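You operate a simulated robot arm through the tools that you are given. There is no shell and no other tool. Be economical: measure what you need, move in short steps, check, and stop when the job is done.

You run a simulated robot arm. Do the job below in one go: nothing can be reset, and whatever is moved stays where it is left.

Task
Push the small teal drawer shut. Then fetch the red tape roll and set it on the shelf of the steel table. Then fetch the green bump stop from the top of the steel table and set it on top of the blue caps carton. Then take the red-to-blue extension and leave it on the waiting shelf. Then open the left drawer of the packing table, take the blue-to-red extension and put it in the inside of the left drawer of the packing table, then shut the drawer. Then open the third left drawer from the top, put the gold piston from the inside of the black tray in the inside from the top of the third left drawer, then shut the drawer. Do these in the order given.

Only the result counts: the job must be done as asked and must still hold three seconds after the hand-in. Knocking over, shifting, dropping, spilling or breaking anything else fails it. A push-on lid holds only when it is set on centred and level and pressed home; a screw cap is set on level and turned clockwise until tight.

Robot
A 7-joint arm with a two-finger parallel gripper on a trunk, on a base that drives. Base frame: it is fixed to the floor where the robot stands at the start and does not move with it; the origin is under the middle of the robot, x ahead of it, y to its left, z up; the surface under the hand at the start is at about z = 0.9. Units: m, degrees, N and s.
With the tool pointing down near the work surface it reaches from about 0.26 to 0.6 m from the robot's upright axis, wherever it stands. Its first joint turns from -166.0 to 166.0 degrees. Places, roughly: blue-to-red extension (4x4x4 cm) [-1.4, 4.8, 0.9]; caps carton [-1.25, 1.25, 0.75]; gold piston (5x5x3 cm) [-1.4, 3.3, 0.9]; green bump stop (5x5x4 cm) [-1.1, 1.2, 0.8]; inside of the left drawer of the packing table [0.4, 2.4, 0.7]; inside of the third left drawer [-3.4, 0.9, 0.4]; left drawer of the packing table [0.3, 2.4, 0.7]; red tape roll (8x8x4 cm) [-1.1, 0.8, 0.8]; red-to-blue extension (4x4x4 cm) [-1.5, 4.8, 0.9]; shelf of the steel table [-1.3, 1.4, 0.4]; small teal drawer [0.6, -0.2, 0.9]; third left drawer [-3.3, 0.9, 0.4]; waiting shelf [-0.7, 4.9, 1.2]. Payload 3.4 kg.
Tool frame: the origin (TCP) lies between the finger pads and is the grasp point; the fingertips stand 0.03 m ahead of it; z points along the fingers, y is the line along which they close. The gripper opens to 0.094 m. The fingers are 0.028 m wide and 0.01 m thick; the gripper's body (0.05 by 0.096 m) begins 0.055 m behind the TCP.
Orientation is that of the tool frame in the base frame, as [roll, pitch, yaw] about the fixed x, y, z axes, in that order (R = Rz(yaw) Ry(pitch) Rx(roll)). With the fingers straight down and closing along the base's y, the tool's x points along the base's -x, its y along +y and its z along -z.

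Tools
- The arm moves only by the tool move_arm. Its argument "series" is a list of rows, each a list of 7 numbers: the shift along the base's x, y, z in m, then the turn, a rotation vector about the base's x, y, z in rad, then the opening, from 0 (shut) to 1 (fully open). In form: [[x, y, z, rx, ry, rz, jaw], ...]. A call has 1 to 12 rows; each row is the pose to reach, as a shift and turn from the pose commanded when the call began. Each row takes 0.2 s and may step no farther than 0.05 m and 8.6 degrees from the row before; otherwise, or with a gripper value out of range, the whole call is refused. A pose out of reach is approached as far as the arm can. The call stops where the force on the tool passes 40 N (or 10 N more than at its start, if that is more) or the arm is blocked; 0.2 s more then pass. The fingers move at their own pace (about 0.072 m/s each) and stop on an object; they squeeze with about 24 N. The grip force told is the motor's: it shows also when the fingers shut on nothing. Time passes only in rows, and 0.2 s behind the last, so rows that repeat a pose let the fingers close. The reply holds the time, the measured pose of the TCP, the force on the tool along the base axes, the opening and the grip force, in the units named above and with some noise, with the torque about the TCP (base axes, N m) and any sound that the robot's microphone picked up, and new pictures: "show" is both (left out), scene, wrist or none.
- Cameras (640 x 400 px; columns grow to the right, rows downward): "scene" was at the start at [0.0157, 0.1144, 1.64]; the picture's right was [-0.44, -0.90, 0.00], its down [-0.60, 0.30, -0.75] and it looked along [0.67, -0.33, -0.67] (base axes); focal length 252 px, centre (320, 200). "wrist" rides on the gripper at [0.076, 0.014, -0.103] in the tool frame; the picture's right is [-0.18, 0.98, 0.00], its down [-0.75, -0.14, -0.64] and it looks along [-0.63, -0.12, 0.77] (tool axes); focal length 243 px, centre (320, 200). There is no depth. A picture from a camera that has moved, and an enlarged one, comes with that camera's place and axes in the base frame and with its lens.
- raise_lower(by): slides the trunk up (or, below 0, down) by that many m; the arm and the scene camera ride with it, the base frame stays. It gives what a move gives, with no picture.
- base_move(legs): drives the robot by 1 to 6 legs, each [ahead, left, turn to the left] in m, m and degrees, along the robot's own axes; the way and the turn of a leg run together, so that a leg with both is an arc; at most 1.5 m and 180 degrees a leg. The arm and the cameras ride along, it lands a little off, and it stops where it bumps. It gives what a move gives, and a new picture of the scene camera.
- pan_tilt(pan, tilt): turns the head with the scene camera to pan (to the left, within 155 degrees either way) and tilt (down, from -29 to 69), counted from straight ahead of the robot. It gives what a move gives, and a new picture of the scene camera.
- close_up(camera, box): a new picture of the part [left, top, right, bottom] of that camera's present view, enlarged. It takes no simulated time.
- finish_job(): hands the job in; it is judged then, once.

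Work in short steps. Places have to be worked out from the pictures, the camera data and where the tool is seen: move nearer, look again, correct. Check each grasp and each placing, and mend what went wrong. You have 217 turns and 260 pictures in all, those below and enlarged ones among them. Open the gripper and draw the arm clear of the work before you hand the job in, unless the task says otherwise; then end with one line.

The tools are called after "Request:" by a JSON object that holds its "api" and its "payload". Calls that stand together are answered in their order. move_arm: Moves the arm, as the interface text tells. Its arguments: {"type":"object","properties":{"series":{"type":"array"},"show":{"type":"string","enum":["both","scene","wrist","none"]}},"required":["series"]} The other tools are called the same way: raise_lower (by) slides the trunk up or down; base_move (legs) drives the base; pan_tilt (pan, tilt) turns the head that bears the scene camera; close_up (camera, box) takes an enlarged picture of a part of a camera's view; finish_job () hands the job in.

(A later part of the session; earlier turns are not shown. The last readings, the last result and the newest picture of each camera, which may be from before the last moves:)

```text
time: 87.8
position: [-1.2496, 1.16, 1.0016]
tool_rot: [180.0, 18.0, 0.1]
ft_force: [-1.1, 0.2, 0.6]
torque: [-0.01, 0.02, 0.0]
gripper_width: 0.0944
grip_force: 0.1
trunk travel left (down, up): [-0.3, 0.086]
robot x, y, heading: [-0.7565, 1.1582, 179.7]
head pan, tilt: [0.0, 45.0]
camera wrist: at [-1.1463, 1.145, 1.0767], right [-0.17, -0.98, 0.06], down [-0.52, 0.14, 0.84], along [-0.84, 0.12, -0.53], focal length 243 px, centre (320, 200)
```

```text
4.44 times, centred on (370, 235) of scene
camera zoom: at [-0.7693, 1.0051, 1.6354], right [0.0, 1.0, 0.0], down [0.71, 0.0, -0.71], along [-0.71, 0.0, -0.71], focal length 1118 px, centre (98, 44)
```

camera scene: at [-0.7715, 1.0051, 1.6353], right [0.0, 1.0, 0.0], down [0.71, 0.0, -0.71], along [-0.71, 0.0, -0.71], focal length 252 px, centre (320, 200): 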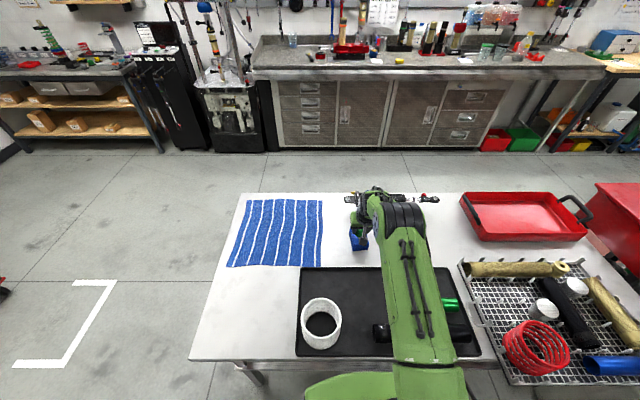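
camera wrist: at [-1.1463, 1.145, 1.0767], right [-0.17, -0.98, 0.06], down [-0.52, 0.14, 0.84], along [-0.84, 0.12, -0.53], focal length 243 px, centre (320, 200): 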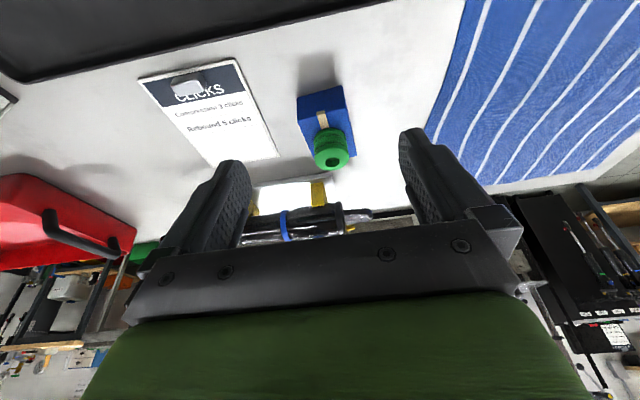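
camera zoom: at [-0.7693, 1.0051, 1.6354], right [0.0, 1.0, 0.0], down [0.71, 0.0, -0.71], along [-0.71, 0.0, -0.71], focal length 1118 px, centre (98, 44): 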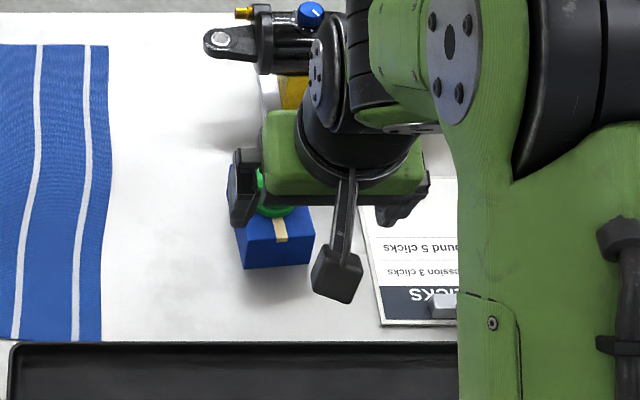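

Bump stop sits on the carton. Now stow the arm high and back off, then turn to face +y along the corridor.

Request:
{"api": "move_arm", "payload": {"series": [[0.03, 0, 0.04, 0, -0.1, 0, 1], [0.06, 0, 0.08, 0, -0.2, 0, 1], [0.09, 0, 0.12, 0, -0.31, 0, 1], [0.12, 0, 0.16, 0, -0.31, 0, 1], [0.14, 0, 0.2, 0, -0.31, 0, 1]], "show": "none"}}

Request:
{"api": "base_move", "payload": {"legs": [[-0.33, 0, 0], [0, 0, -90]]}}

Request:
{"api": "pan_tilt", "payload": {"pan": 0, "tilt": 20}}

```text
time: 89.0
position: [-1.1105, 1.1593, 1.2014]
tool_rot: [-180.0, 0.0, 0.1]
ft_force: [0.7, -0.6, 0.5]
torque: [0.02, -0.01, -0.03]
gripper_width: 0.0939
grip_force: 0.0
trunk travel left (down, up): [-0.3, 0.086]
robot x, y, heading: [-0.75, 1.1543, 180.1]
head pan, tilt: [0.0, 45.0]
```

```text
time: 95.1
position: [-0.4146, 1.5182, 1.1997]
tool_rot: [-180.0, 0.2, -90.5]
ft_force: [0.5, -0.7, -0.1]
torque: [0.0, -0.01, 0.02]
gripper_width: 0.0941
grip_force: 0.0
trunk travel left (down, up): [-0.3, 0.086]
robot x, y, heading: [-0.4189, 1.1572, 89.5]
head pan, tilt: [0.0, 45.0]
camera scene: at [-0.5724, 1.1792, 1.6353], right [1.0, -0.01, 0.0], down [-0.01, -0.71, -0.71], along [0.01, 0.71, -0.71], focal length 252 px, centre (320, 200)
```

scene: 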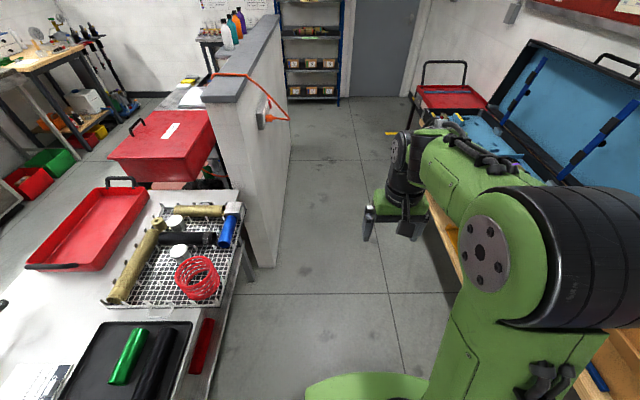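

```text
time: 96.0
position: [-0.4153, 1.5192, 1.2006]
tool_rot: [180.0, 0.2, -90.4]
ft_force: [0.2, -0.1, 0.0]
torque: [-0.04, 0.0, 0.01]
gripper_width: 0.0941
grip_force: 0.1
trunk travel left (down, up): [-0.3, 0.086]
robot x, y, heading: [-0.4222, 1.1547, 89.5]
head pan, tilt: [0.0, 20.0]
camera scene: at [-0.5724, 1.191, 1.6739], right [1.0, -0.01, 0.0], down [0.0, -0.34, -0.94], along [0.01, 0.94, -0.34], focal length 252 px, centre (320, 200)
```

scene: 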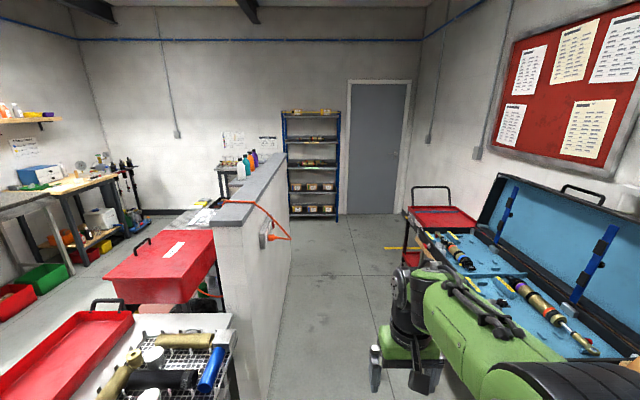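

Corridor is clear. Drive ahead about 2.7 m past the partition, then look left.

Request:
{"api": "base_move", "payload": {"legs": [[1.4, 0, 0.5], [1.3, 0, 0]]}}

Request:
{"api": "pan_tilt", "payload": {"pan": 60, "tilt": 25}}

Request:
{"api": "pan_tilt", "payload": {"pan": 120, "tilt": 30}}

```text
time: 109.0
position: [-0.4351, 4.2058, 1.2005]
tool_rot: [-179.9, 0.3, -89.2]
ft_force: [1.0, 0.2, 1.2]
torque: [0.01, -0.01, 0.03]
gripper_width: 0.0941
grip_force: 0.1
trunk travel left (down, up): [-0.3, 0.086]
robot x, y, heading: [-0.4326, 3.8456, 90.6]
head pan, tilt: [0.0, 20.0]
camera scene: at [-0.5848, 3.8752, 1.674], right [1.0, 0.01, 0.0], down [0.0, -0.34, -0.94], along [-0.01, 0.94, -0.34], focal length 252 px, centre (320, 200)
```

scene: 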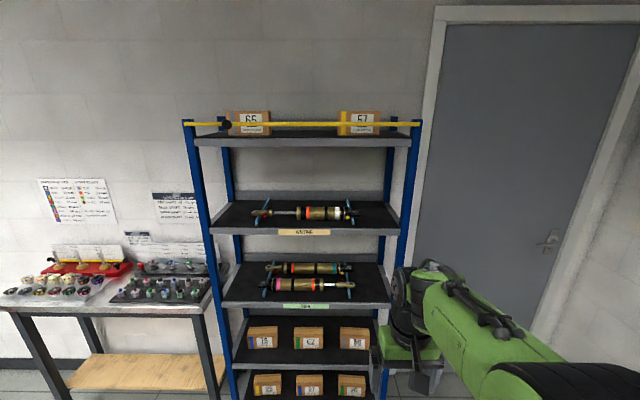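

```text
time: 110.3
position: [-0.4355, 4.2053, 1.1992]
tool_rot: [180.0, 0.2, -89.0]
ft_force: [0.2, 0.2, -0.1]
torque: [0.01, -0.02, 0.0]
gripper_width: 0.094
grip_force: 0.1
trunk travel left (down, up): [-0.3, 0.086]
robot x, y, heading: [-0.4334, 3.8396, 90.6]
head pan, tilt: [60.0, 25.0]
camera scene: at [-0.664, 3.8269, 1.6659], right [0.49, 0.87, 0.0], down [0.37, -0.21, -0.91], along [-0.79, 0.44, -0.42], focal length 252 px, centre (320, 200)
```

scene: 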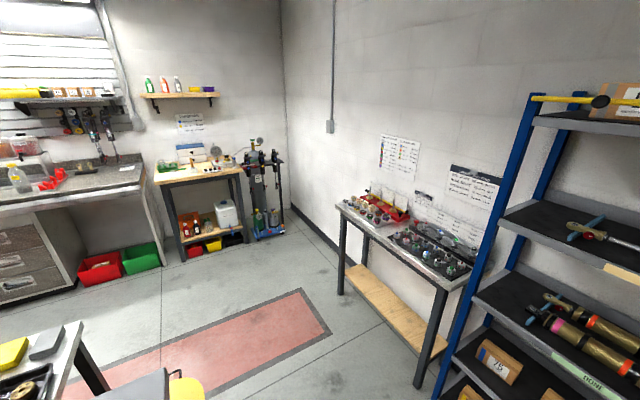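

```text
time: 111.6
position: [-0.4361, 4.205, 1.2014]
tool_rot: [-180.0, 0.2, -89.1]
ft_force: [-0.3, -0.3, 0.2]
torque: [-0.01, 0.01, 0.01]
gripper_width: 0.0942
grip_force: 0.1
trunk travel left (down, up): [-0.3, 0.086]
robot x, y, heading: [-0.4353, 3.8446, 90.7]
head pan, tilt: [120.0, 30.0]
camera scene: at [-0.6615, 3.7356, 1.658], right [-0.51, 0.86, 0.0], down [0.43, 0.25, -0.87], along [-0.74, -0.44, -0.5], focal length 252 px, centre (320, 200)
```

scene: 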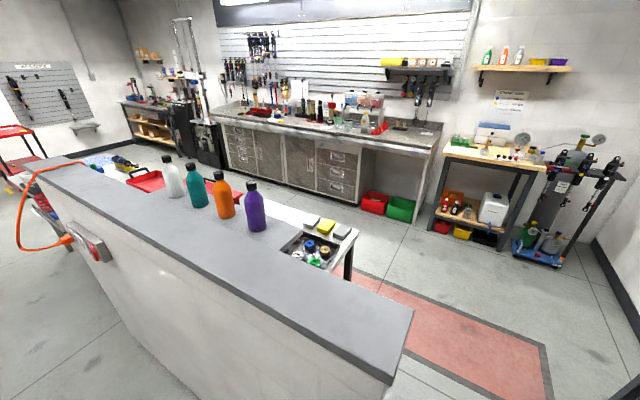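

I need details: zoom on the rack labels and on the bench with small parts.

Request:
{"api": "pan_tilt", "payload": {"pan": 15, "tilt": 20}}

Request:
{"api": "close_up", "payload": {"camera": "scene", "box": [240, 100, 500, 330]}}

Request:
{"api": "close_up", "payload": {"camera": "scene", "box": [60, 170, 300, 330]}}

```text
time: 113.4
position: [-0.4342, 4.2062, 1.2006]
tool_rot: [179.8, 0.1, -89.2]
ft_force: [-0.2, -0.1, 1.0]
torque: [-0.03, 0.02, 0.0]
gripper_width: 0.0939
grip_force: 0.1
trunk travel left (down, up): [-0.3, 0.086]
robot x, y, heading: [-0.4334, 3.8434, 90.4]
head pan, tilt: [15.0, 20.0]
camera scene: at [-0.609, 3.8714, 1.674], right [0.96, 0.27, 0.0], down [0.09, -0.33, -0.94], along [-0.26, 0.9, -0.34], focal length 252 px, centre (320, 200)
```

scene: 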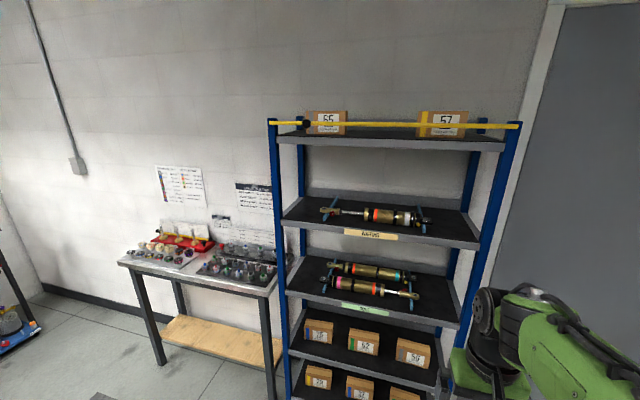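

```text
1.74 times, centred on (370, 215) of scene
camera zoom: at [-0.609, 3.8714, 1.674], right [0.96, 0.27, 0.0], down [0.09, -0.33, -0.94], along [-0.26, 0.9, -0.34], focal length 437 px, centre (233, 174)
```

zoom: 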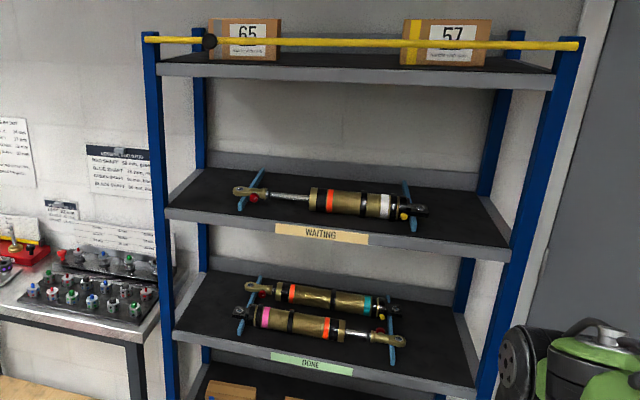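

```text
2.50 times, centred on (180, 250) of scene
camera zoom: at [-0.609, 3.8714, 1.674], right [0.96, 0.27, 0.0], down [0.09, -0.33, -0.94], along [-0.26, 0.9, -0.34], focal length 629 px, centre (670, 75)
```

zoom: 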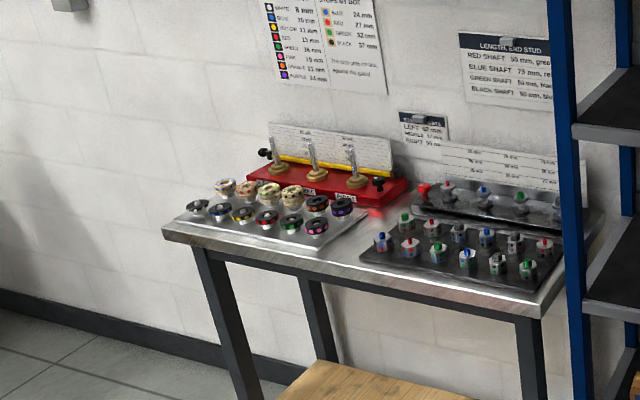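

"WAITING" shelf is the second from top in the rack (z≈1.2). The extensions are on the dark grey rack on the small bench (front edge y≈4.69). I'll move over to face the bench.

Request:
{"api": "base_move", "payload": {"legs": [[0.3, 0, -0.4], [0, 0.92, 0]]}}

Request:
{"api": "pan_tilt", "payload": {"pan": 5, "tilt": 40}}

Request:
{"api": "close_up", "payload": {"camera": "scene", "box": [240, 80, 440, 205]}}

```text
time: 119.9
position: [-1.3586, 4.5071, 1.1996]
tool_rot: [180.0, 0.2, -89.6]
ft_force: [-0.4, -0.2, -0.3]
torque: [0.01, -0.02, -0.04]
gripper_width: 0.094
grip_force: 0.0
trunk travel left (down, up): [-0.3, 0.086]
robot x, y, heading: [-1.3598, 4.1459, 90.4]
head pan, tilt: [15.0, 20.0]
camera scene: at [-1.5343, 4.174, 1.6739], right [0.96, 0.26, 0.0], down [0.09, -0.33, -0.94], along [-0.25, 0.91, -0.34], focal length 252 px, centre (320, 200)
```

scene: 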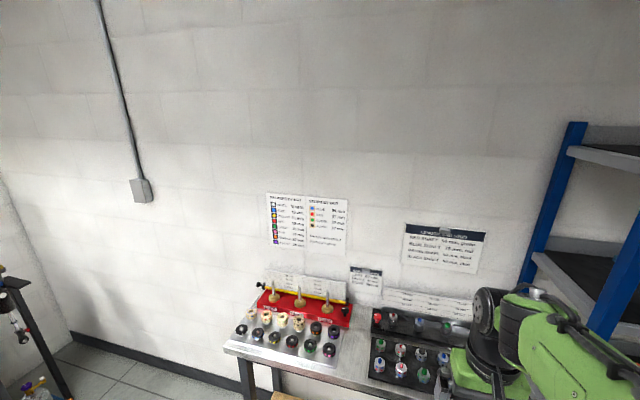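

```text
time: 120.8
position: [-1.3581, 4.5057, 1.1996]
tool_rot: [-180.0, 0.1, -89.6]
ft_force: [-0.8, 1.3, -0.4]
torque: [0.03, 0.01, -0.03]
gripper_width: 0.094
grip_force: 0.1
trunk travel left (down, up): [-0.3, 0.086]
robot x, y, heading: [-1.3586, 4.1452, 90.3]
head pan, tilt: [5.0, 40.0]
camera scene: at [-1.517, 4.1688, 1.6427], right [1.0, 0.09, 0.0], down [0.06, -0.64, -0.77], along [-0.07, 0.76, -0.64], focal length 252 px, centre (320, 200)
```

scene: 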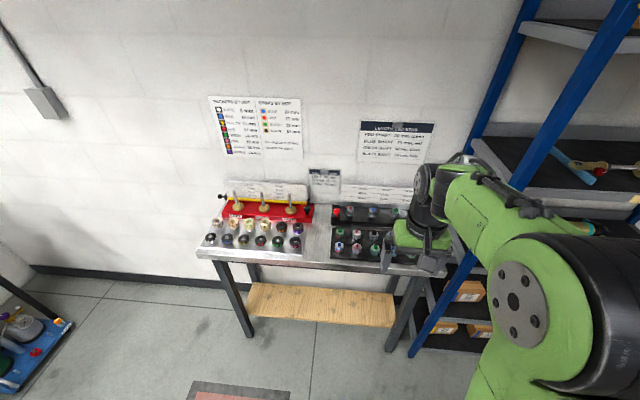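

```text
3.20 times, centred on (340, 142) of scene
camera zoom: at [-1.517, 4.1688, 1.6427], right [1.0, 0.09, 0.0], down [0.06, -0.64, -0.77], along [-0.07, 0.76, -0.64], focal length 805 px, centre (256, 384)
```

zoom: 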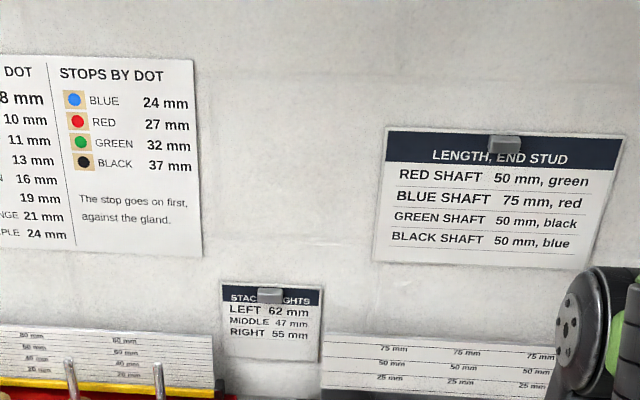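

Now view the extension rack through the wrist camera.

Request:
{"api": "close_up", "payload": {"camera": "wrist", "box": [0, 0, 640, 400]}}

Request:
{"api": "close_up", "payload": {"camera": "scene", "box": [310, 180, 430, 270]}}

```text
1.00 times, centred on (320, 200) of wrist (not enlarged: the box is as wide or as high as the picture)
camera zoom: at [-1.372, 4.4299, 1.3029], right [-0.98, 0.18, 0.0], down [0.14, 0.75, 0.64], along [0.11, 0.63, -0.76], focal length 243 px, centre (320, 200)
```

zoom: 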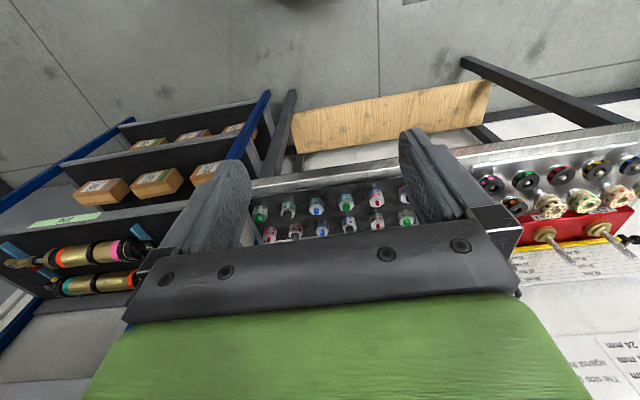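

```text
4.44 times, centred on (370, 225) of scene
camera zoom: at [-1.517, 4.1688, 1.6427], right [1.0, 0.09, 0.0], down [0.06, -0.64, -0.77], along [-0.07, 0.76, -0.64], focal length 1118 px, centre (98, 89)
```

zoom: 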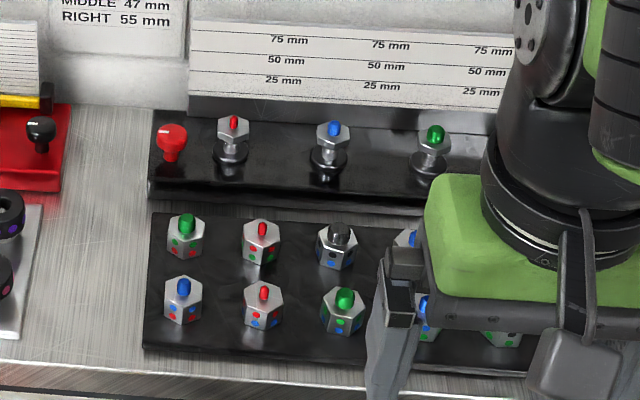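

I need the extensions unobstructed: pull the hand back and lower so the wrist camera looks straight at them.

Request:
{"api": "move_arm", "payload": {"series": [[0.02, -0.03, -0.03, 0, 0, 0, 1], [0.04, -0.06, -0.06, 0, 0, 0, 1], [0.05, -0.08, -0.09, 0, 0, 0, 1]], "show": "wrist"}}

Request:
{"api": "close_up", "payload": {"camera": "wrist", "box": [180, 90, 460, 265]}}

Request:
{"api": "close_up", "payload": {"camera": "scene", "box": [310, 180, 450, 280]}}

```text
time: 121.6
position: [-1.3068, 4.4265, 1.1116]
tool_rot: [180.0, 0.2, -89.5]
ft_force: [-0.1, -0.8, 0.7]
torque: [-0.02, -0.02, 0.03]
gripper_width: 0.0939
grip_force: 0.2
trunk travel left (down, up): [-0.3, 0.086]
robot x, y, heading: [-1.3583, 4.1442, 90.0]
head pan, tilt: [5.0, 40.0]
camera wrist: at [-1.3214, 4.3495, 1.2142], right [-0.98, 0.18, 0.0], down [0.14, 0.75, 0.64], along [0.11, 0.64, -0.76], focal length 243 px, centre (320, 200)
```

wrist: 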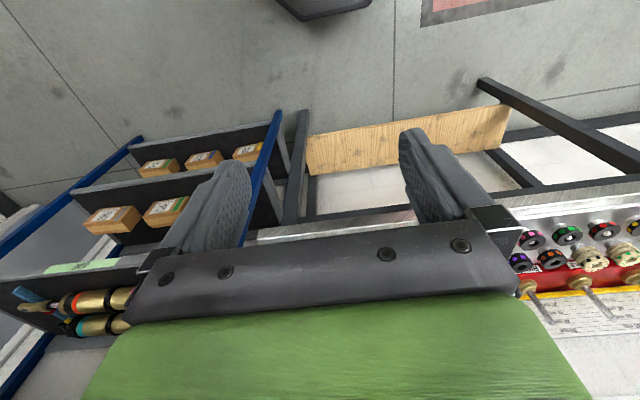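

```text
2.29 times, centred on (320, 178) of wrist
camera zoom: at [-1.3214, 4.3495, 1.2142], right [-0.98, 0.18, 0.0], down [0.14, 0.75, 0.64], along [0.11, 0.64, -0.76], focal length 555 px, centre (320, 251)
```

zoom: 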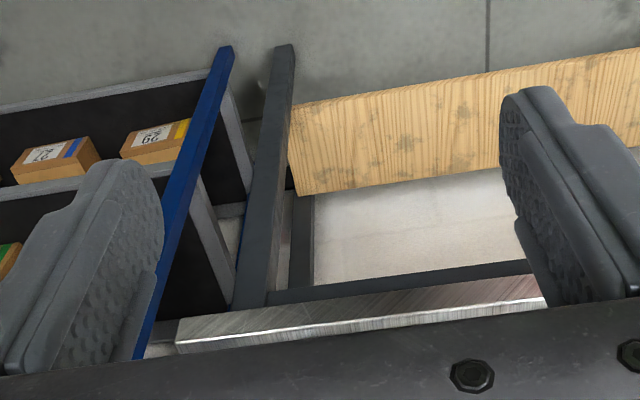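

```text
4.00 times, centred on (380, 230) of scene
camera zoom: at [-1.5167, 4.1688, 1.6426], right [1.0, 0.09, 0.0], down [0.06, -0.64, -0.77], along [-0.07, 0.76, -0.64], focal length 1006 px, centre (80, 80)
```

zoom: 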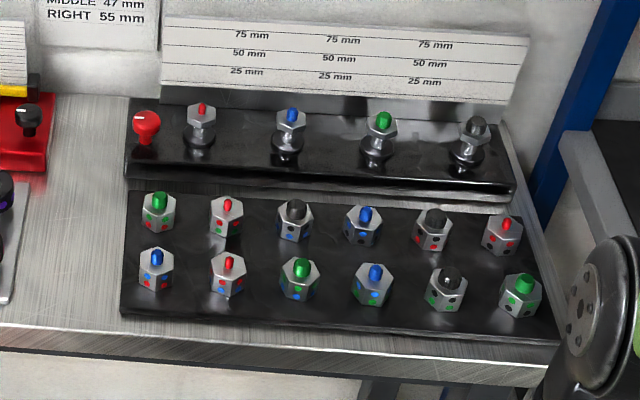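

All twelve extensions are visible now; zoom in tightly to read the coding.

Request:
{"api": "close_up", "payload": {"camera": "scene", "box": [335, 222, 395, 262]}}

Request:
{"api": "close_up", "payload": {"camera": "scene", "box": [385, 222, 450, 264]}}

```text
10.00 times, centred on (365, 242) of scene
camera zoom: at [-1.5167, 4.1688, 1.6426], right [1.0, 0.09, 0.0], down [0.06, -0.64, -0.77], along [-0.07, 0.76, -0.64], focal length 2515 px, centre (-130, -220)
```

zoom: 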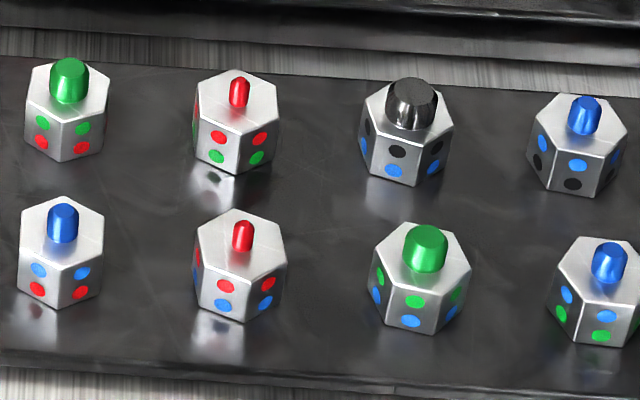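

```text
9.52 times, centred on (418, 243) of scene
camera zoom: at [-1.5167, 4.1688, 1.6426], right [1.0, 0.09, 0.0], down [0.06, -0.64, -0.77], along [-0.07, 0.76, -0.64], focal length 2395 px, centre (-609, -210)
```

zoom: 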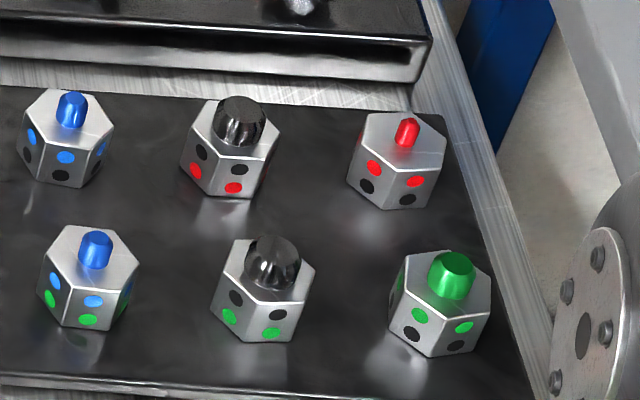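

Top dots match the stud, bottom dots the socket. So red-to-blue is the front-row left piece (≈(−1.501, 4.771)), and blue-to-red the next one (≈(−1.434, 4.770)). Move the base closer and line up, then tilt 30°.

Request:
{"api": "base_move", "payload": {"legs": [[0.15, 0.13, 0]]}}

Request:
{"api": "move_arm", "payload": {"series": [[0, 0.0, 0.0, -0.12, 0, 0, 0.7], [-0.02, 0.01, -0.01, -0.24, 0, 0, 0.6], [-0.04, 0.03, -0.03, -0.38, 0, 0, 0.6], [-0.055, 0.05, -0.05, -0.52, 0, 0, 0.6]]}}

```text
time: 123.2
position: [-1.4374, 4.5783, 1.1115]
tool_rot: [-179.9, 0.1, -89.6]
ft_force: [-0.7, 0.5, 0.6]
torque: [-0.05, -0.03, 0.0]
gripper_width: 0.0941
grip_force: 0.1
trunk travel left (down, up): [-0.3, 0.086]
robot x, y, heading: [-1.4873, 4.2947, 90.4]
head pan, tilt: [5.0, 40.0]
camera scene: at [-1.6474, 4.3205, 1.6425], right [1.0, 0.09, 0.0], down [0.06, -0.64, -0.77], along [-0.07, 0.76, -0.64], focal length 252 px, centre (320, 200)
```

scene: 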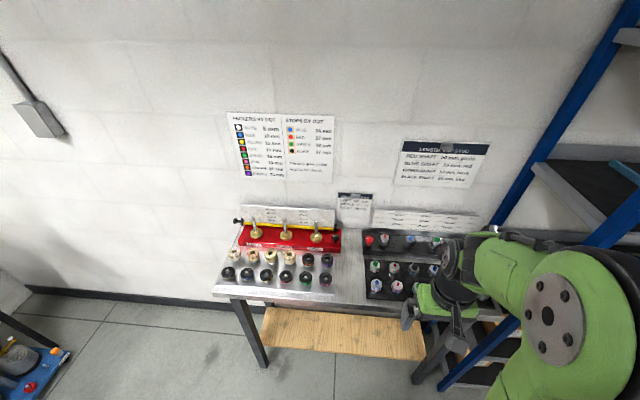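

```text
time: 124.2
position: [-1.4933, 4.6287, 1.0613]
tool_rot: [179.8, -29.8, -89.5]
ft_force: [-0.3, -0.2, 0.0]
torque: [-0.02, 0.0, 0.02]
gripper_width: 0.0563
grip_force: 0.0
trunk travel left (down, up): [-0.3, 0.086]
robot x, y, heading: [-1.4859, 4.2949, 90.4]
head pan, tilt: [5.0, 40.0]
camera scene: at [-1.647, 4.322, 1.6425], right [1.0, 0.09, 0.0], down [0.06, -0.64, -0.77], along [-0.07, 0.76, -0.64], focal length 252 px, centre (320, 200)
camera wrist: at [-1.507, 4.6125, 1.1884], right [-0.98, 0.16, -0.09], down [0.14, 0.97, 0.18], along [0.11, 0.17, -0.98], focal length 243 px, centre (320, 200)
```

scene: 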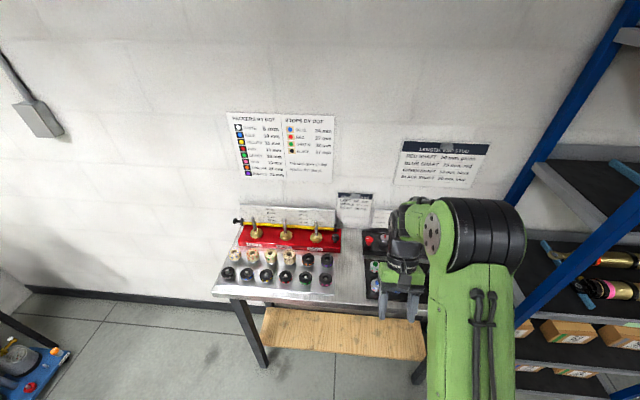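
wrist: 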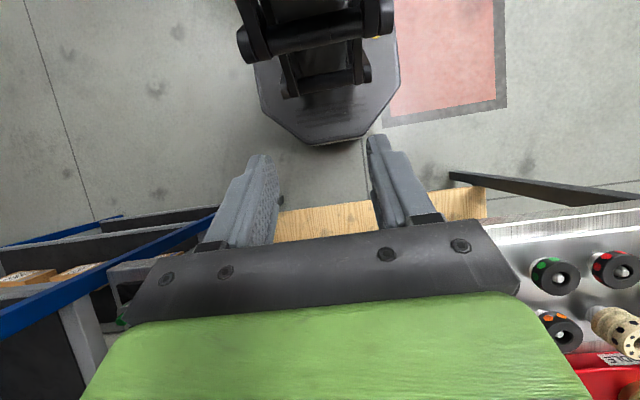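

Wrong tilt sign; reverse it to tilt forward 30°, while keeping high.

Request:
{"api": "move_arm", "payload": {"series": [[0, 0, 0.01, 0.13, 0, 0, 0.6], [0, 0, 0.02, 0.26, 0, 0, 0.6], [0, 0, 0.02, 0.39, 0, 0, 0.6], [0, 0, 0.02, 0.52, 0, 0, 0.6], [0, 0, 0.02, 0.65, 0, 0, 0.6], [0, 0, 0.02, 0.78, 0, 0, 0.6], [0, 0, 0.02, 0.91, 0, 0, 0.6], [0, 0.0, 0.02, 1.04, 0, 0, 0.6]]}}

```text
time: 126.0
position: [-1.4915, 4.6416, 1.0874]
tool_rot: [-179.9, 29.9, -89.5]
ft_force: [-0.2, 0.0, 0.4]
torque: [0.0, 0.02, -0.05]
gripper_width: 0.0564
grip_force: 0.1
out of reach, approached as far as the arm can: row 8
trunk travel left (down, up): [-0.3, 0.086]
robot x, y, heading: [-1.49, 4.2938, 90.3]
head pan, tilt: [5.0, 40.0]
camera scene: at [-1.6466, 4.3202, 1.6426], right [1.0, 0.09, 0.0], down [0.06, -0.64, -0.77], along [-0.07, 0.76, -0.64], focal length 252 px, centre (320, 200)
camera wrist: at [-1.5067, 4.5249, 1.1385], right [-0.98, 0.15, 0.09], down [0.14, 0.33, 0.93], along [0.11, 0.93, -0.35], focal length 243 px, centre (320, 200)
```

scene: 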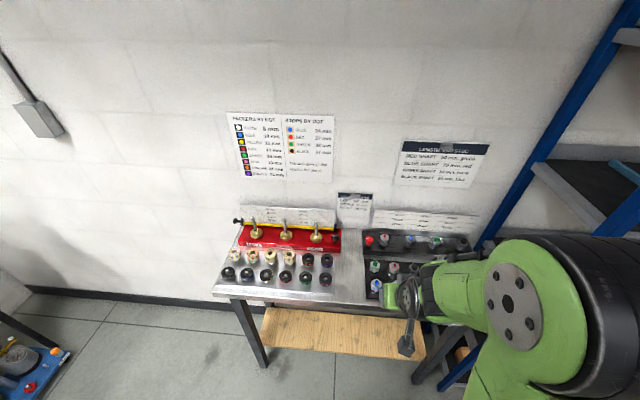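
wrist: 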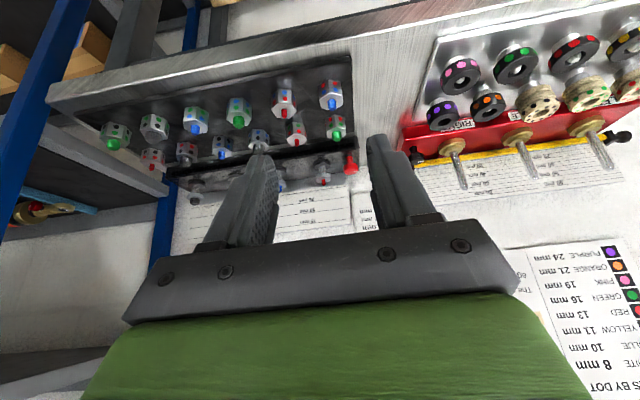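

Views agree: the piece is at about (−1.503, 4.774), mid-body z≈0.90. Approach above it at z≈0.96.

Request:
{"api": "move_arm", "payload": {"series": [[-0.003, 0.03, 0.0, 0, 0, 0, 0.6], [-0.006, 0.07, -0.02, 0, 0, 0, 0.6], [-0.01, 0.1, -0.05, 0, 0, 0, 0.6], [-0.012, 0.12, -0.08, 0, 0, 0, 0.6], [-0.012, 0.125, -0.12, 0, 0, 0, 0.6]]}}

```text
time: 127.2
position: [-1.5046, 4.7683, 0.966]
tool_rot: [-179.7, 29.8, -89.6]
ft_force: [0.2, -0.2, -0.8]
torque: [-0.01, -0.02, 0.04]
gripper_width: 0.0564
grip_force: 0.1
trunk travel left (down, up): [-0.3, 0.086]
robot x, y, heading: [-1.4885, 4.2941, 90.3]
head pan, tilt: [5.0, 40.0]
camera scene: at [-1.6465, 4.3208, 1.6425], right [1.0, 0.09, 0.0], down [0.06, -0.64, -0.77], along [-0.07, 0.76, -0.64], focal length 252 px, centre (320, 200)
camera wrist: at [-1.5189, 4.6509, 1.0176], right [-0.98, 0.15, 0.09], down [0.14, 0.33, 0.93], along [0.11, 0.93, -0.35], focal length 243 px, centre (320, 200)
```

scene: 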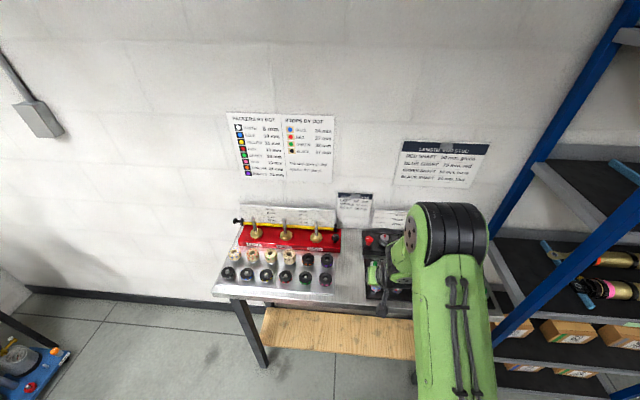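
wrist: 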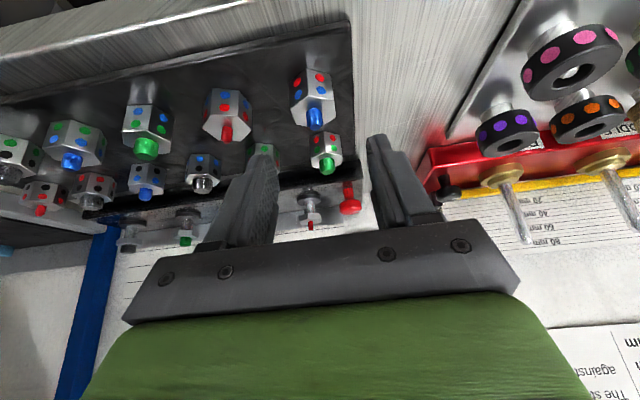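

Aligned: piece at (−1.505, 4.779), surface z≈0.88. Descend 4.7 cm and close.

Request:
{"api": "move_arm", "payload": {"series": [[0, 0, -0.02, 0, 0, 0, 0.6], [0, 0, -0.036, 0, 0, 0, 0.6], [0, 0, -0.046, 0, 0, 0, 0.6], [0, 0, -0.046, 0, 0, 0, 0.2], [0, 0, -0.046, 0, 0, 0, 0], [0, 0, -0.046, 0, 0, 0, 0]], "show": "wrist"}}

```text
time: 128.6
position: [-1.5029, 4.7656, 0.9228]
tool_rot: [-179.8, 30.0, -89.6]
ft_force: [2.3, -7.7, 5.7]
torque: [-0.06, -0.05, -0.09]
gripper_width: 0.0001
grip_force: 24.4
trunk travel left (down, up): [-0.3, 0.086]
robot x, y, heading: [-1.4874, 4.2972, 89.9]
head pan, tilt: [5.0, 40.0]
camera wrist: at [-1.5176, 4.648, 0.9729], right [-0.98, 0.15, 0.09], down [0.14, 0.33, 0.93], along [0.11, 0.93, -0.35], focal length 243 px, centre (320, 200)
```

wrist: 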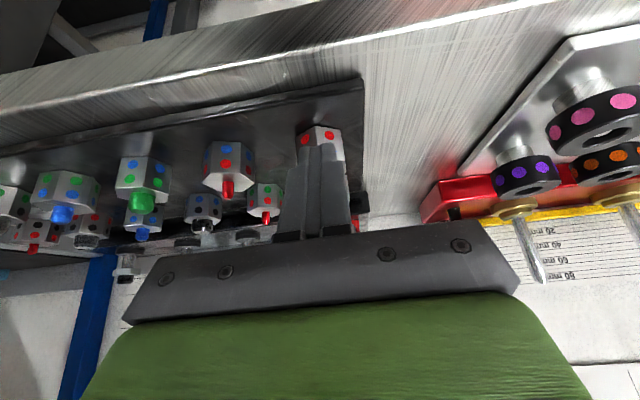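

The fingers closed on nothing — the piece lies lower/farther than judged (rays from both views are nearly parallel). Lift, reopen and re-measure.

Request:
{"api": "move_arm", "payload": {"series": [[0, -0.005, 0.01, 0, 0, 0, 0], [0, -0.01, 0.03, 0, 0, 0, 0.3], [0, -0.01, 0.04, 0, 0, 0, 0.6], [0, -0.01, 0.04, 0, 0, 0, 0.6]]}}

Request:
{"api": "close_up", "payload": {"camera": "wrist", "box": [180, 20, 380, 160]}}

Request:
{"api": "close_up", "payload": {"camera": "scene", "box": [340, 220, 440, 310]}}

```text
time: 129.6
position: [-1.5042, 4.7569, 0.9612]
tool_rot: [-179.8, 29.9, -89.6]
ft_force: [-0.1, 0.0, 0.6]
torque: [-0.01, 0.0, -0.04]
gripper_width: 0.0565
grip_force: 0.1
trunk travel left (down, up): [-0.3, 0.086]
robot x, y, heading: [-1.4881, 4.2969, 90.2]
head pan, tilt: [5.0, 40.0]
camera scene: at [-1.6465, 4.3195, 1.6426], right [1.0, 0.09, 0.0], down [0.06, -0.64, -0.77], along [-0.07, 0.76, -0.64], focal length 252 px, centre (320, 200)
camera wrist: at [-1.5182, 4.6394, 1.0125], right [-0.98, 0.15, 0.09], down [0.14, 0.33, 0.93], along [0.11, 0.93, -0.35], focal length 243 px, centre (320, 200)
```

scene: 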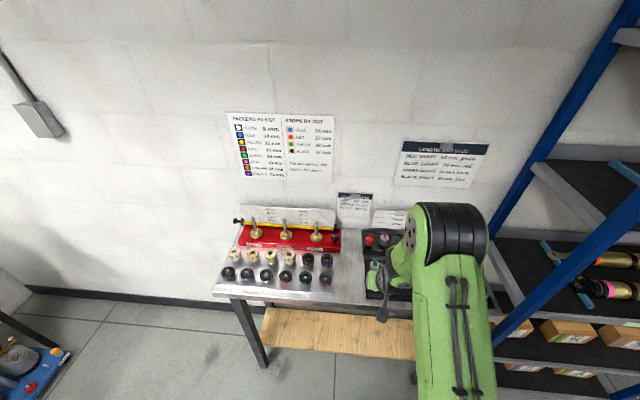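
wrist: 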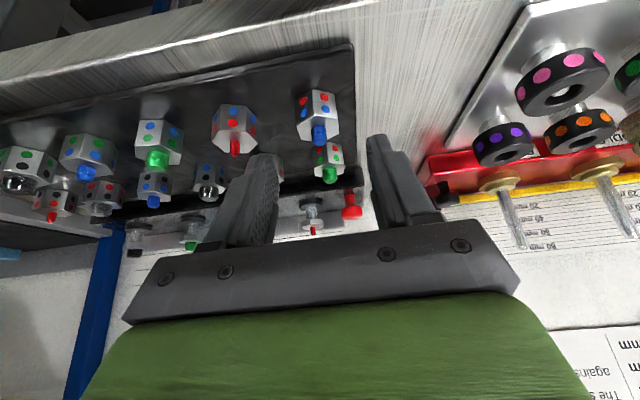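

```text
2.86 times, centred on (280, 90) of wrist
camera zoom: at [-1.5182, 4.6394, 1.0125], right [-0.98, 0.15, 0.09], down [0.14, 0.33, 0.93], along [0.11, 0.93, -0.35], focal length 693 px, centre (434, 514)
```

zoom: 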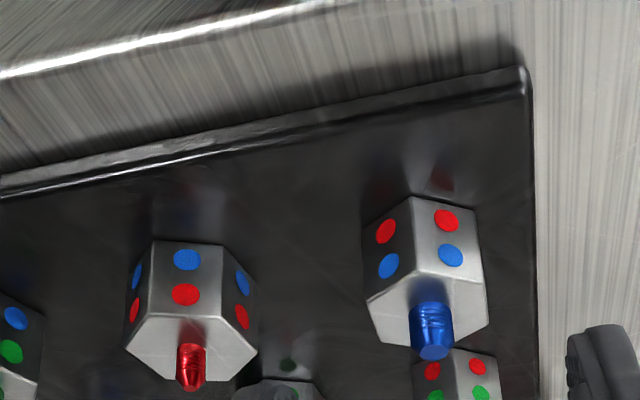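

```text
4.44 times, centred on (390, 265) of scene
camera zoom: at [-1.6465, 4.3195, 1.6426], right [1.0, 0.09, 0.0], down [0.06, -0.64, -0.77], along [-0.07, 0.76, -0.64], focal length 1118 px, centre (9, -89)
```

zoom: 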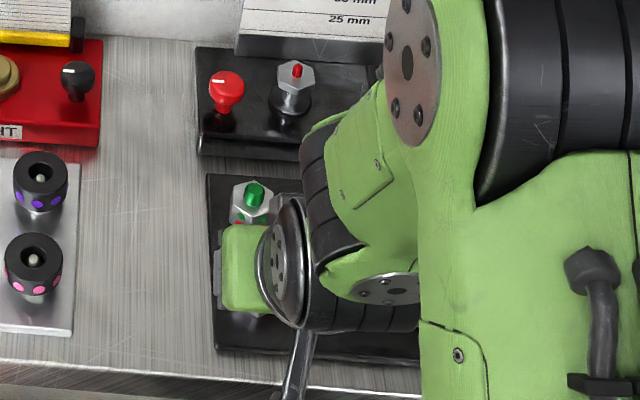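

Re-measured using two wrist heights: surface z≈0.87, piece centre ≈(−1.504, 4.795). Shift forward and go lower this time.

Request:
{"api": "move_arm", "payload": {"series": [[0, 0.026, 0, 0, 0, 0, 0.6], [0, 0.026, -0.02, 0, 0, 0, 0.6], [0, 0.026, -0.04, 0, 0, 0, 0.6], [0, 0.026, -0.05, 0, 0, 0, 0.6]], "show": "wrist"}}

```text
time: 130.6
position: [-1.504, 4.782, 0.9111]
tool_rot: [-179.9, 30.0, -89.6]
ft_force: [0.4, -0.3, -0.6]
torque: [-0.01, -0.01, 0.01]
gripper_width: 0.0563
grip_force: 0.1
trunk travel left (down, up): [-0.3, 0.086]
robot x, y, heading: [-1.4888, 4.2982, 90.0]
head pan, tilt: [5.0, 40.0]
camera wrist: at [-1.5188, 4.6651, 0.9619], right [-0.98, 0.15, 0.09], down [0.14, 0.33, 0.93], along [0.11, 0.93, -0.35], focal length 243 px, centre (320, 200)
```

wrist: 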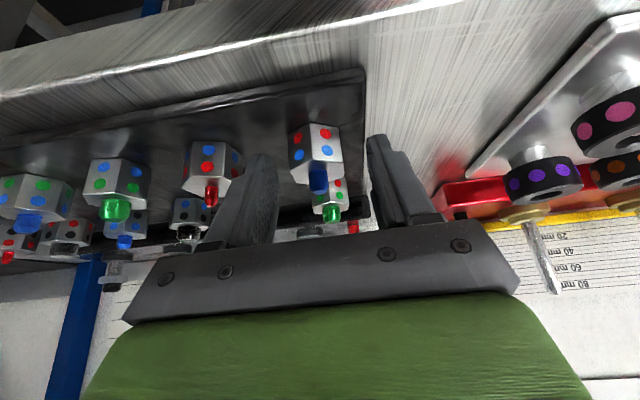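

Piece lies between the fingertips at the right depth. Lower 5 mm and close.

Request:
{"api": "move_arm", "payload": {"series": [[0, 0.002, -0.005, 0, 0, 0, 0.6], [0, 0.002, -0.005, 0, 0, 0, 0.3], [0, 0.002, -0.005, 0, 0, 0, 0], [0, 0.002, -0.005, 0, 0, 0, 0]], "show": "wrist"}}

```text
time: 131.6
position: [-1.5031, 4.7853, 0.9069]
tool_rot: [-179.8, 30.0, -89.7]
ft_force: [0.6, 0.0, -0.1]
torque: [-0.01, -0.01, 0.01]
gripper_width: 0.0316
grip_force: 23.9
trunk travel left (down, up): [-0.3, 0.086]
robot x, y, heading: [-1.4911, 4.2952, 89.9]
head pan, tilt: [5.0, 40.0]
camera wrist: at [-1.5184, 4.6674, 0.9571], right [-0.98, 0.15, 0.09], down [0.14, 0.33, 0.93], along [0.11, 0.93, -0.35], focal length 243 px, centre (320, 200)
```

wrist: 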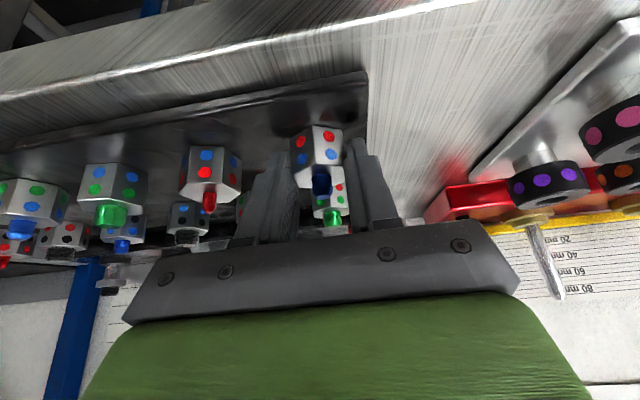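

Gripped (0.032 m). Lift up clear, then retreat the base.

Request:
{"api": "move_arm", "payload": {"series": [[0, 0, 0.02, 0, 0, 0, 0], [0, 0, 0.05, 0, 0, 0, 0], [0, -0.02, 0.09, 0, 0, 0, 0], [0, -0.05, 0.13, 0, 0, 0, 0], [0, -0.07, 0.17, 0, 0, 0, 0], [0, -0.09, 0.21, 0, 0, 0, 0], [0, -0.09, 0.25, 0, 0, 0, 0], [0, -0.09, 0.29, 0, 0, 0, 0], [0, -0.09, 0.33, 0, 0, 0, 0], [0, -0.09, 0.37, 0, 0, 0, 0], [0, -0.09, 0.41, 0, 0, 0, 0]], "show": "wrist"}}

Request:
{"api": "base_move", "payload": {"legs": [[-0.2, 0, 0], [0, -0.74, 0]]}}

Request:
{"api": "pan_tilt", "payload": {"pan": 0, "tilt": 25}}

```text
time: 133.9
position: [-1.5025, 4.6944, 1.3159]
tool_rot: [-179.9, 30.1, -89.7]
ft_force: [0.3, -0.6, -0.2]
torque: [0.02, 0.03, -0.02]
gripper_width: 0.0314
grip_force: 23.7
trunk travel left (down, up): [-0.3, 0.086]
robot x, y, heading: [-1.488, 4.2945, 90.0]
head pan, tilt: [5.0, 40.0]
camera wrist: at [-1.5173, 4.5768, 1.3679], right [-0.98, 0.15, 0.09], down [0.14, 0.33, 0.93], along [0.11, 0.93, -0.35], focal length 243 px, centre (320, 200)
```

wrist: 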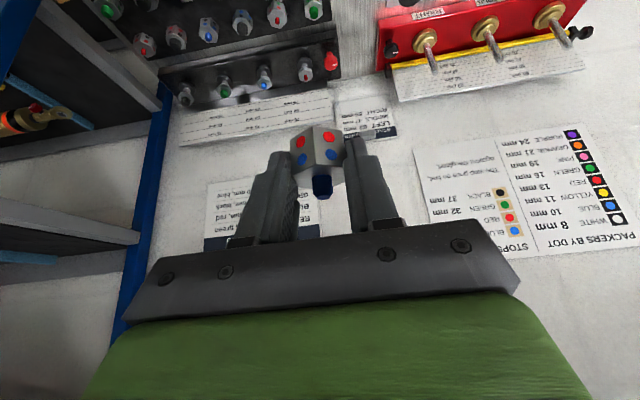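

```text
time: 139.2
position: [-0.7541, 4.497, 1.3166]
tool_rot: [-179.8, 30.0, -89.6]
ft_force: [0.7, -0.4, -0.7]
torque: [-0.04, 0.02, 0.01]
gripper_width: 0.0314
grip_force: 23.7
trunk travel left (down, up): [-0.3, 0.086]
robot x, y, heading: [-0.7418, 4.0968, 90.1]
head pan, tilt: [5.0, 40.0]
camera scene: at [-0.8991, 4.1216, 1.6426], right [1.0, 0.09, 0.0], down [0.06, -0.64, -0.77], along [-0.07, 0.76, -0.64], focal length 252 px, centre (320, 200)
```

scene: 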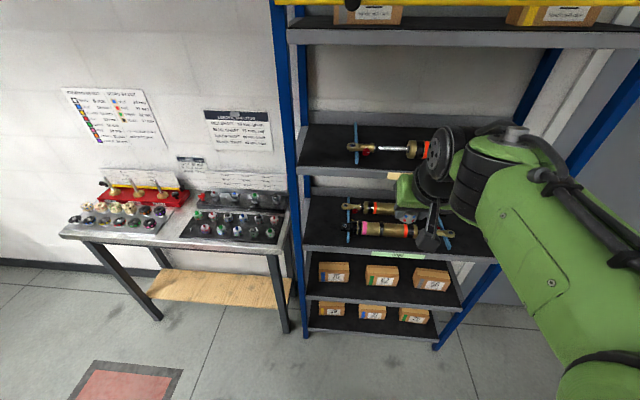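

```text
time: 140.0
position: [-0.7556, 4.4966, 1.315]
tool_rot: [-179.8, 30.1, -89.8]
ft_force: [-0.1, -1.7, -1.3]
torque: [-0.02, -0.01, -0.03]
gripper_width: 0.0313
grip_force: 24.1
trunk travel left (down, up): [-0.3, 0.086]
robot x, y, heading: [-0.7394, 4.0964, 90.2]
head pan, tilt: [0.0, 25.0]
camera scene: at [-0.8925, 4.1291, 1.6658], right [1.0, 0.0, 0.0], down [0.0, -0.42, -0.91], along [0.0, 0.91, -0.42], focal length 252 px, centre (320, 200)
```

scene: 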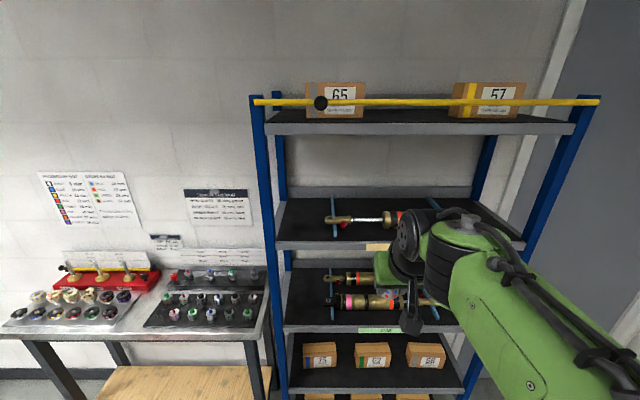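

I need the shelf's exact front edge and height: zoom from both cameras.

Request:
{"api": "close_up", "payload": {"camera": "scene", "box": [250, 180, 430, 290]}}

Request:
{"api": "close_up", "payload": {"camera": "wrist", "box": [0, 0, 640, 400]}}

```text
3.56 times, centred on (340, 235) of scene
camera zoom: at [-0.8925, 4.1291, 1.6658], right [1.0, 0.0, 0.0], down [0.0, -0.42, -0.91], along [0.0, 0.91, -0.42], focal length 894 px, centre (249, 76)
```

zoom: 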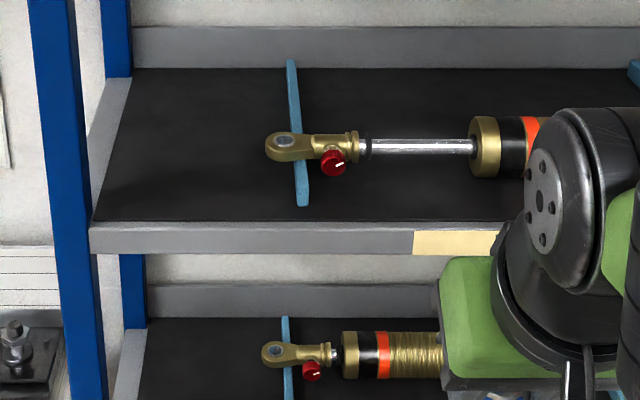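

```text
1.00 times, centred on (320, 200) of wrist (not enlarged: the box is as wide or as high as the picture)
camera zoom: at [-0.77, 4.3791, 1.3672], right [-0.98, 0.16, 0.09], down [0.14, 0.33, 0.93], along [0.12, 0.93, -0.35], focal length 243 px, centre (320, 200)
```

zoom: 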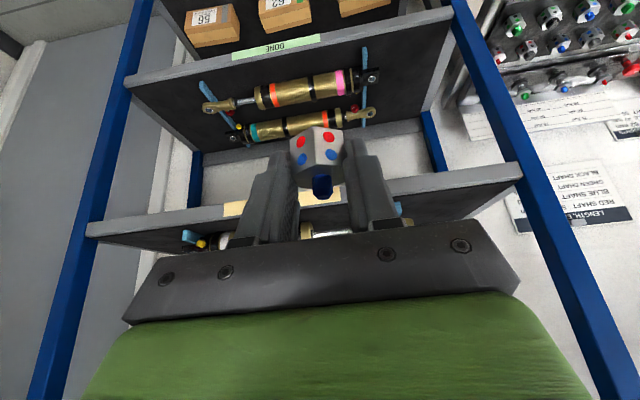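

Shelf lip top is at y≈4.773, z≈1.229. Free area left of the shock: x −1.02…−0.88. I'll place at about (−0.95, 4.85). Move base left 0.2 and ahead 0.2.

Request:
{"api": "base_move", "payload": {"legs": [[0, 0.2, 0], [0.2, 0, 0]]}}

Request:
{"api": "close_up", "payload": {"camera": "wrist", "box": [0, 0, 640, 400]}}

```text
time: 142.8
position: [-0.9542, 4.6976, 1.3159]
tool_rot: [-179.8, 29.9, -89.7]
ft_force: [0.6, -0.5, -0.7]
torque: [0.0, 0.01, 0.01]
gripper_width: 0.0315
grip_force: 24.4
trunk travel left (down, up): [-0.3, 0.086]
robot x, y, heading: [-0.9398, 4.2957, 90.1]
head pan, tilt: [0.0, 25.0]
camera scene: at [-1.0927, 4.3299, 1.6659], right [1.0, 0.0, 0.0], down [0.0, -0.42, -0.91], along [0.0, 0.91, -0.42], focal length 252 px, centre (320, 200)
```

scene: 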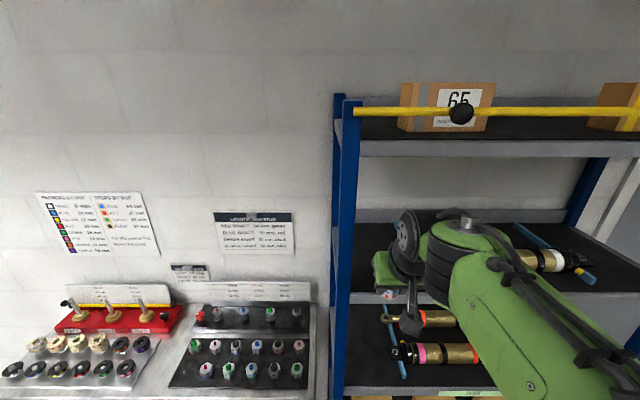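

```text
1.00 times, centred on (320, 200) of wrist (not enlarged: the box is as wide or as high as the picture)
camera zoom: at [-0.9702, 4.5796, 1.367], right [-0.98, 0.16, 0.09], down [0.14, 0.33, 0.93], along [0.12, 0.93, -0.35], focal length 243 px, centre (320, 200)
```

zoom: 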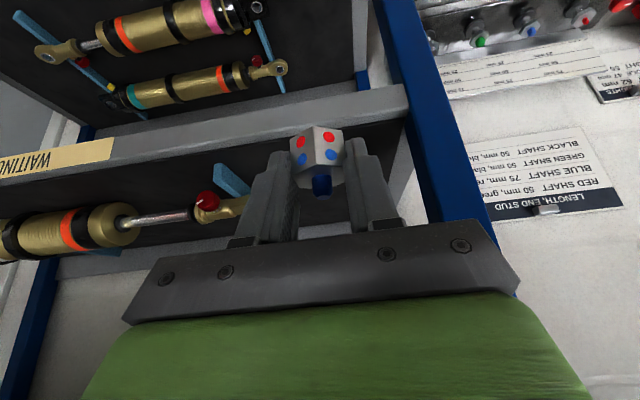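

Clear. Advance into the shelf opening at (−0.945, 4.83), z≈1.30.

Request:
{"api": "move_arm", "payload": {"series": [[0.004, 0.03, 0, 0, 0, 0, 0], [0.009, 0.07, -0.005, 0, 0, 0, 0], [0.009, 0.1, -0.01, 0, 0, 0, 0], [0.009, 0.13, -0.02, 0, 0, 0, 0]]}}

```text
time: 143.8
position: [-0.9443, 4.8284, 1.2947]
tool_rot: [-179.8, 29.9, -89.7]
ft_force: [0.6, 0.3, -1.3]
torque: [-0.04, 0.0, -0.01]
gripper_width: 0.0315
grip_force: 23.5
trunk travel left (down, up): [-0.3, 0.086]
robot x, y, heading: [-0.9445, 4.2958, 90.2]
head pan, tilt: [0.0, 25.0]
camera scene: at [-1.0927, 4.3315, 1.6658], right [1.0, 0.0, 0.0], down [0.0, -0.42, -0.91], along [0.0, 0.91, -0.42], focal length 252 px, centre (320, 200)
camera wrist: at [-0.9602, 4.7105, 1.346], right [-0.98, 0.16, 0.09], down [0.14, 0.33, 0.93], along [0.12, 0.93, -0.35], focal length 243 px, centre (320, 200)
```

scene: 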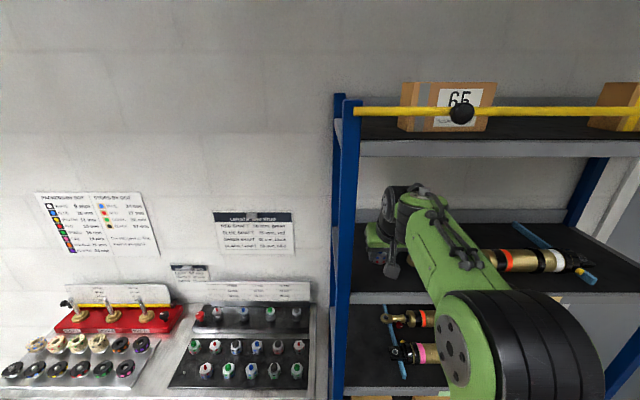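
wrist: 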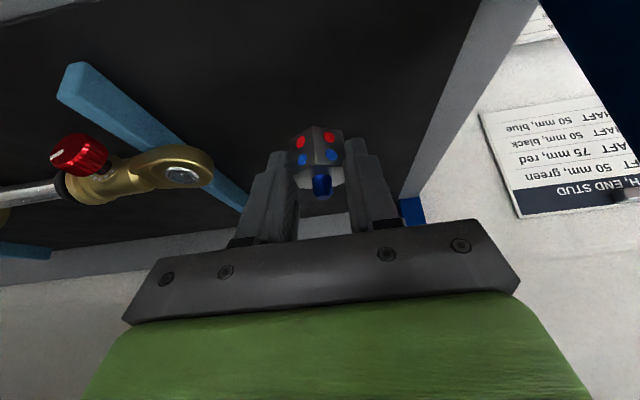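

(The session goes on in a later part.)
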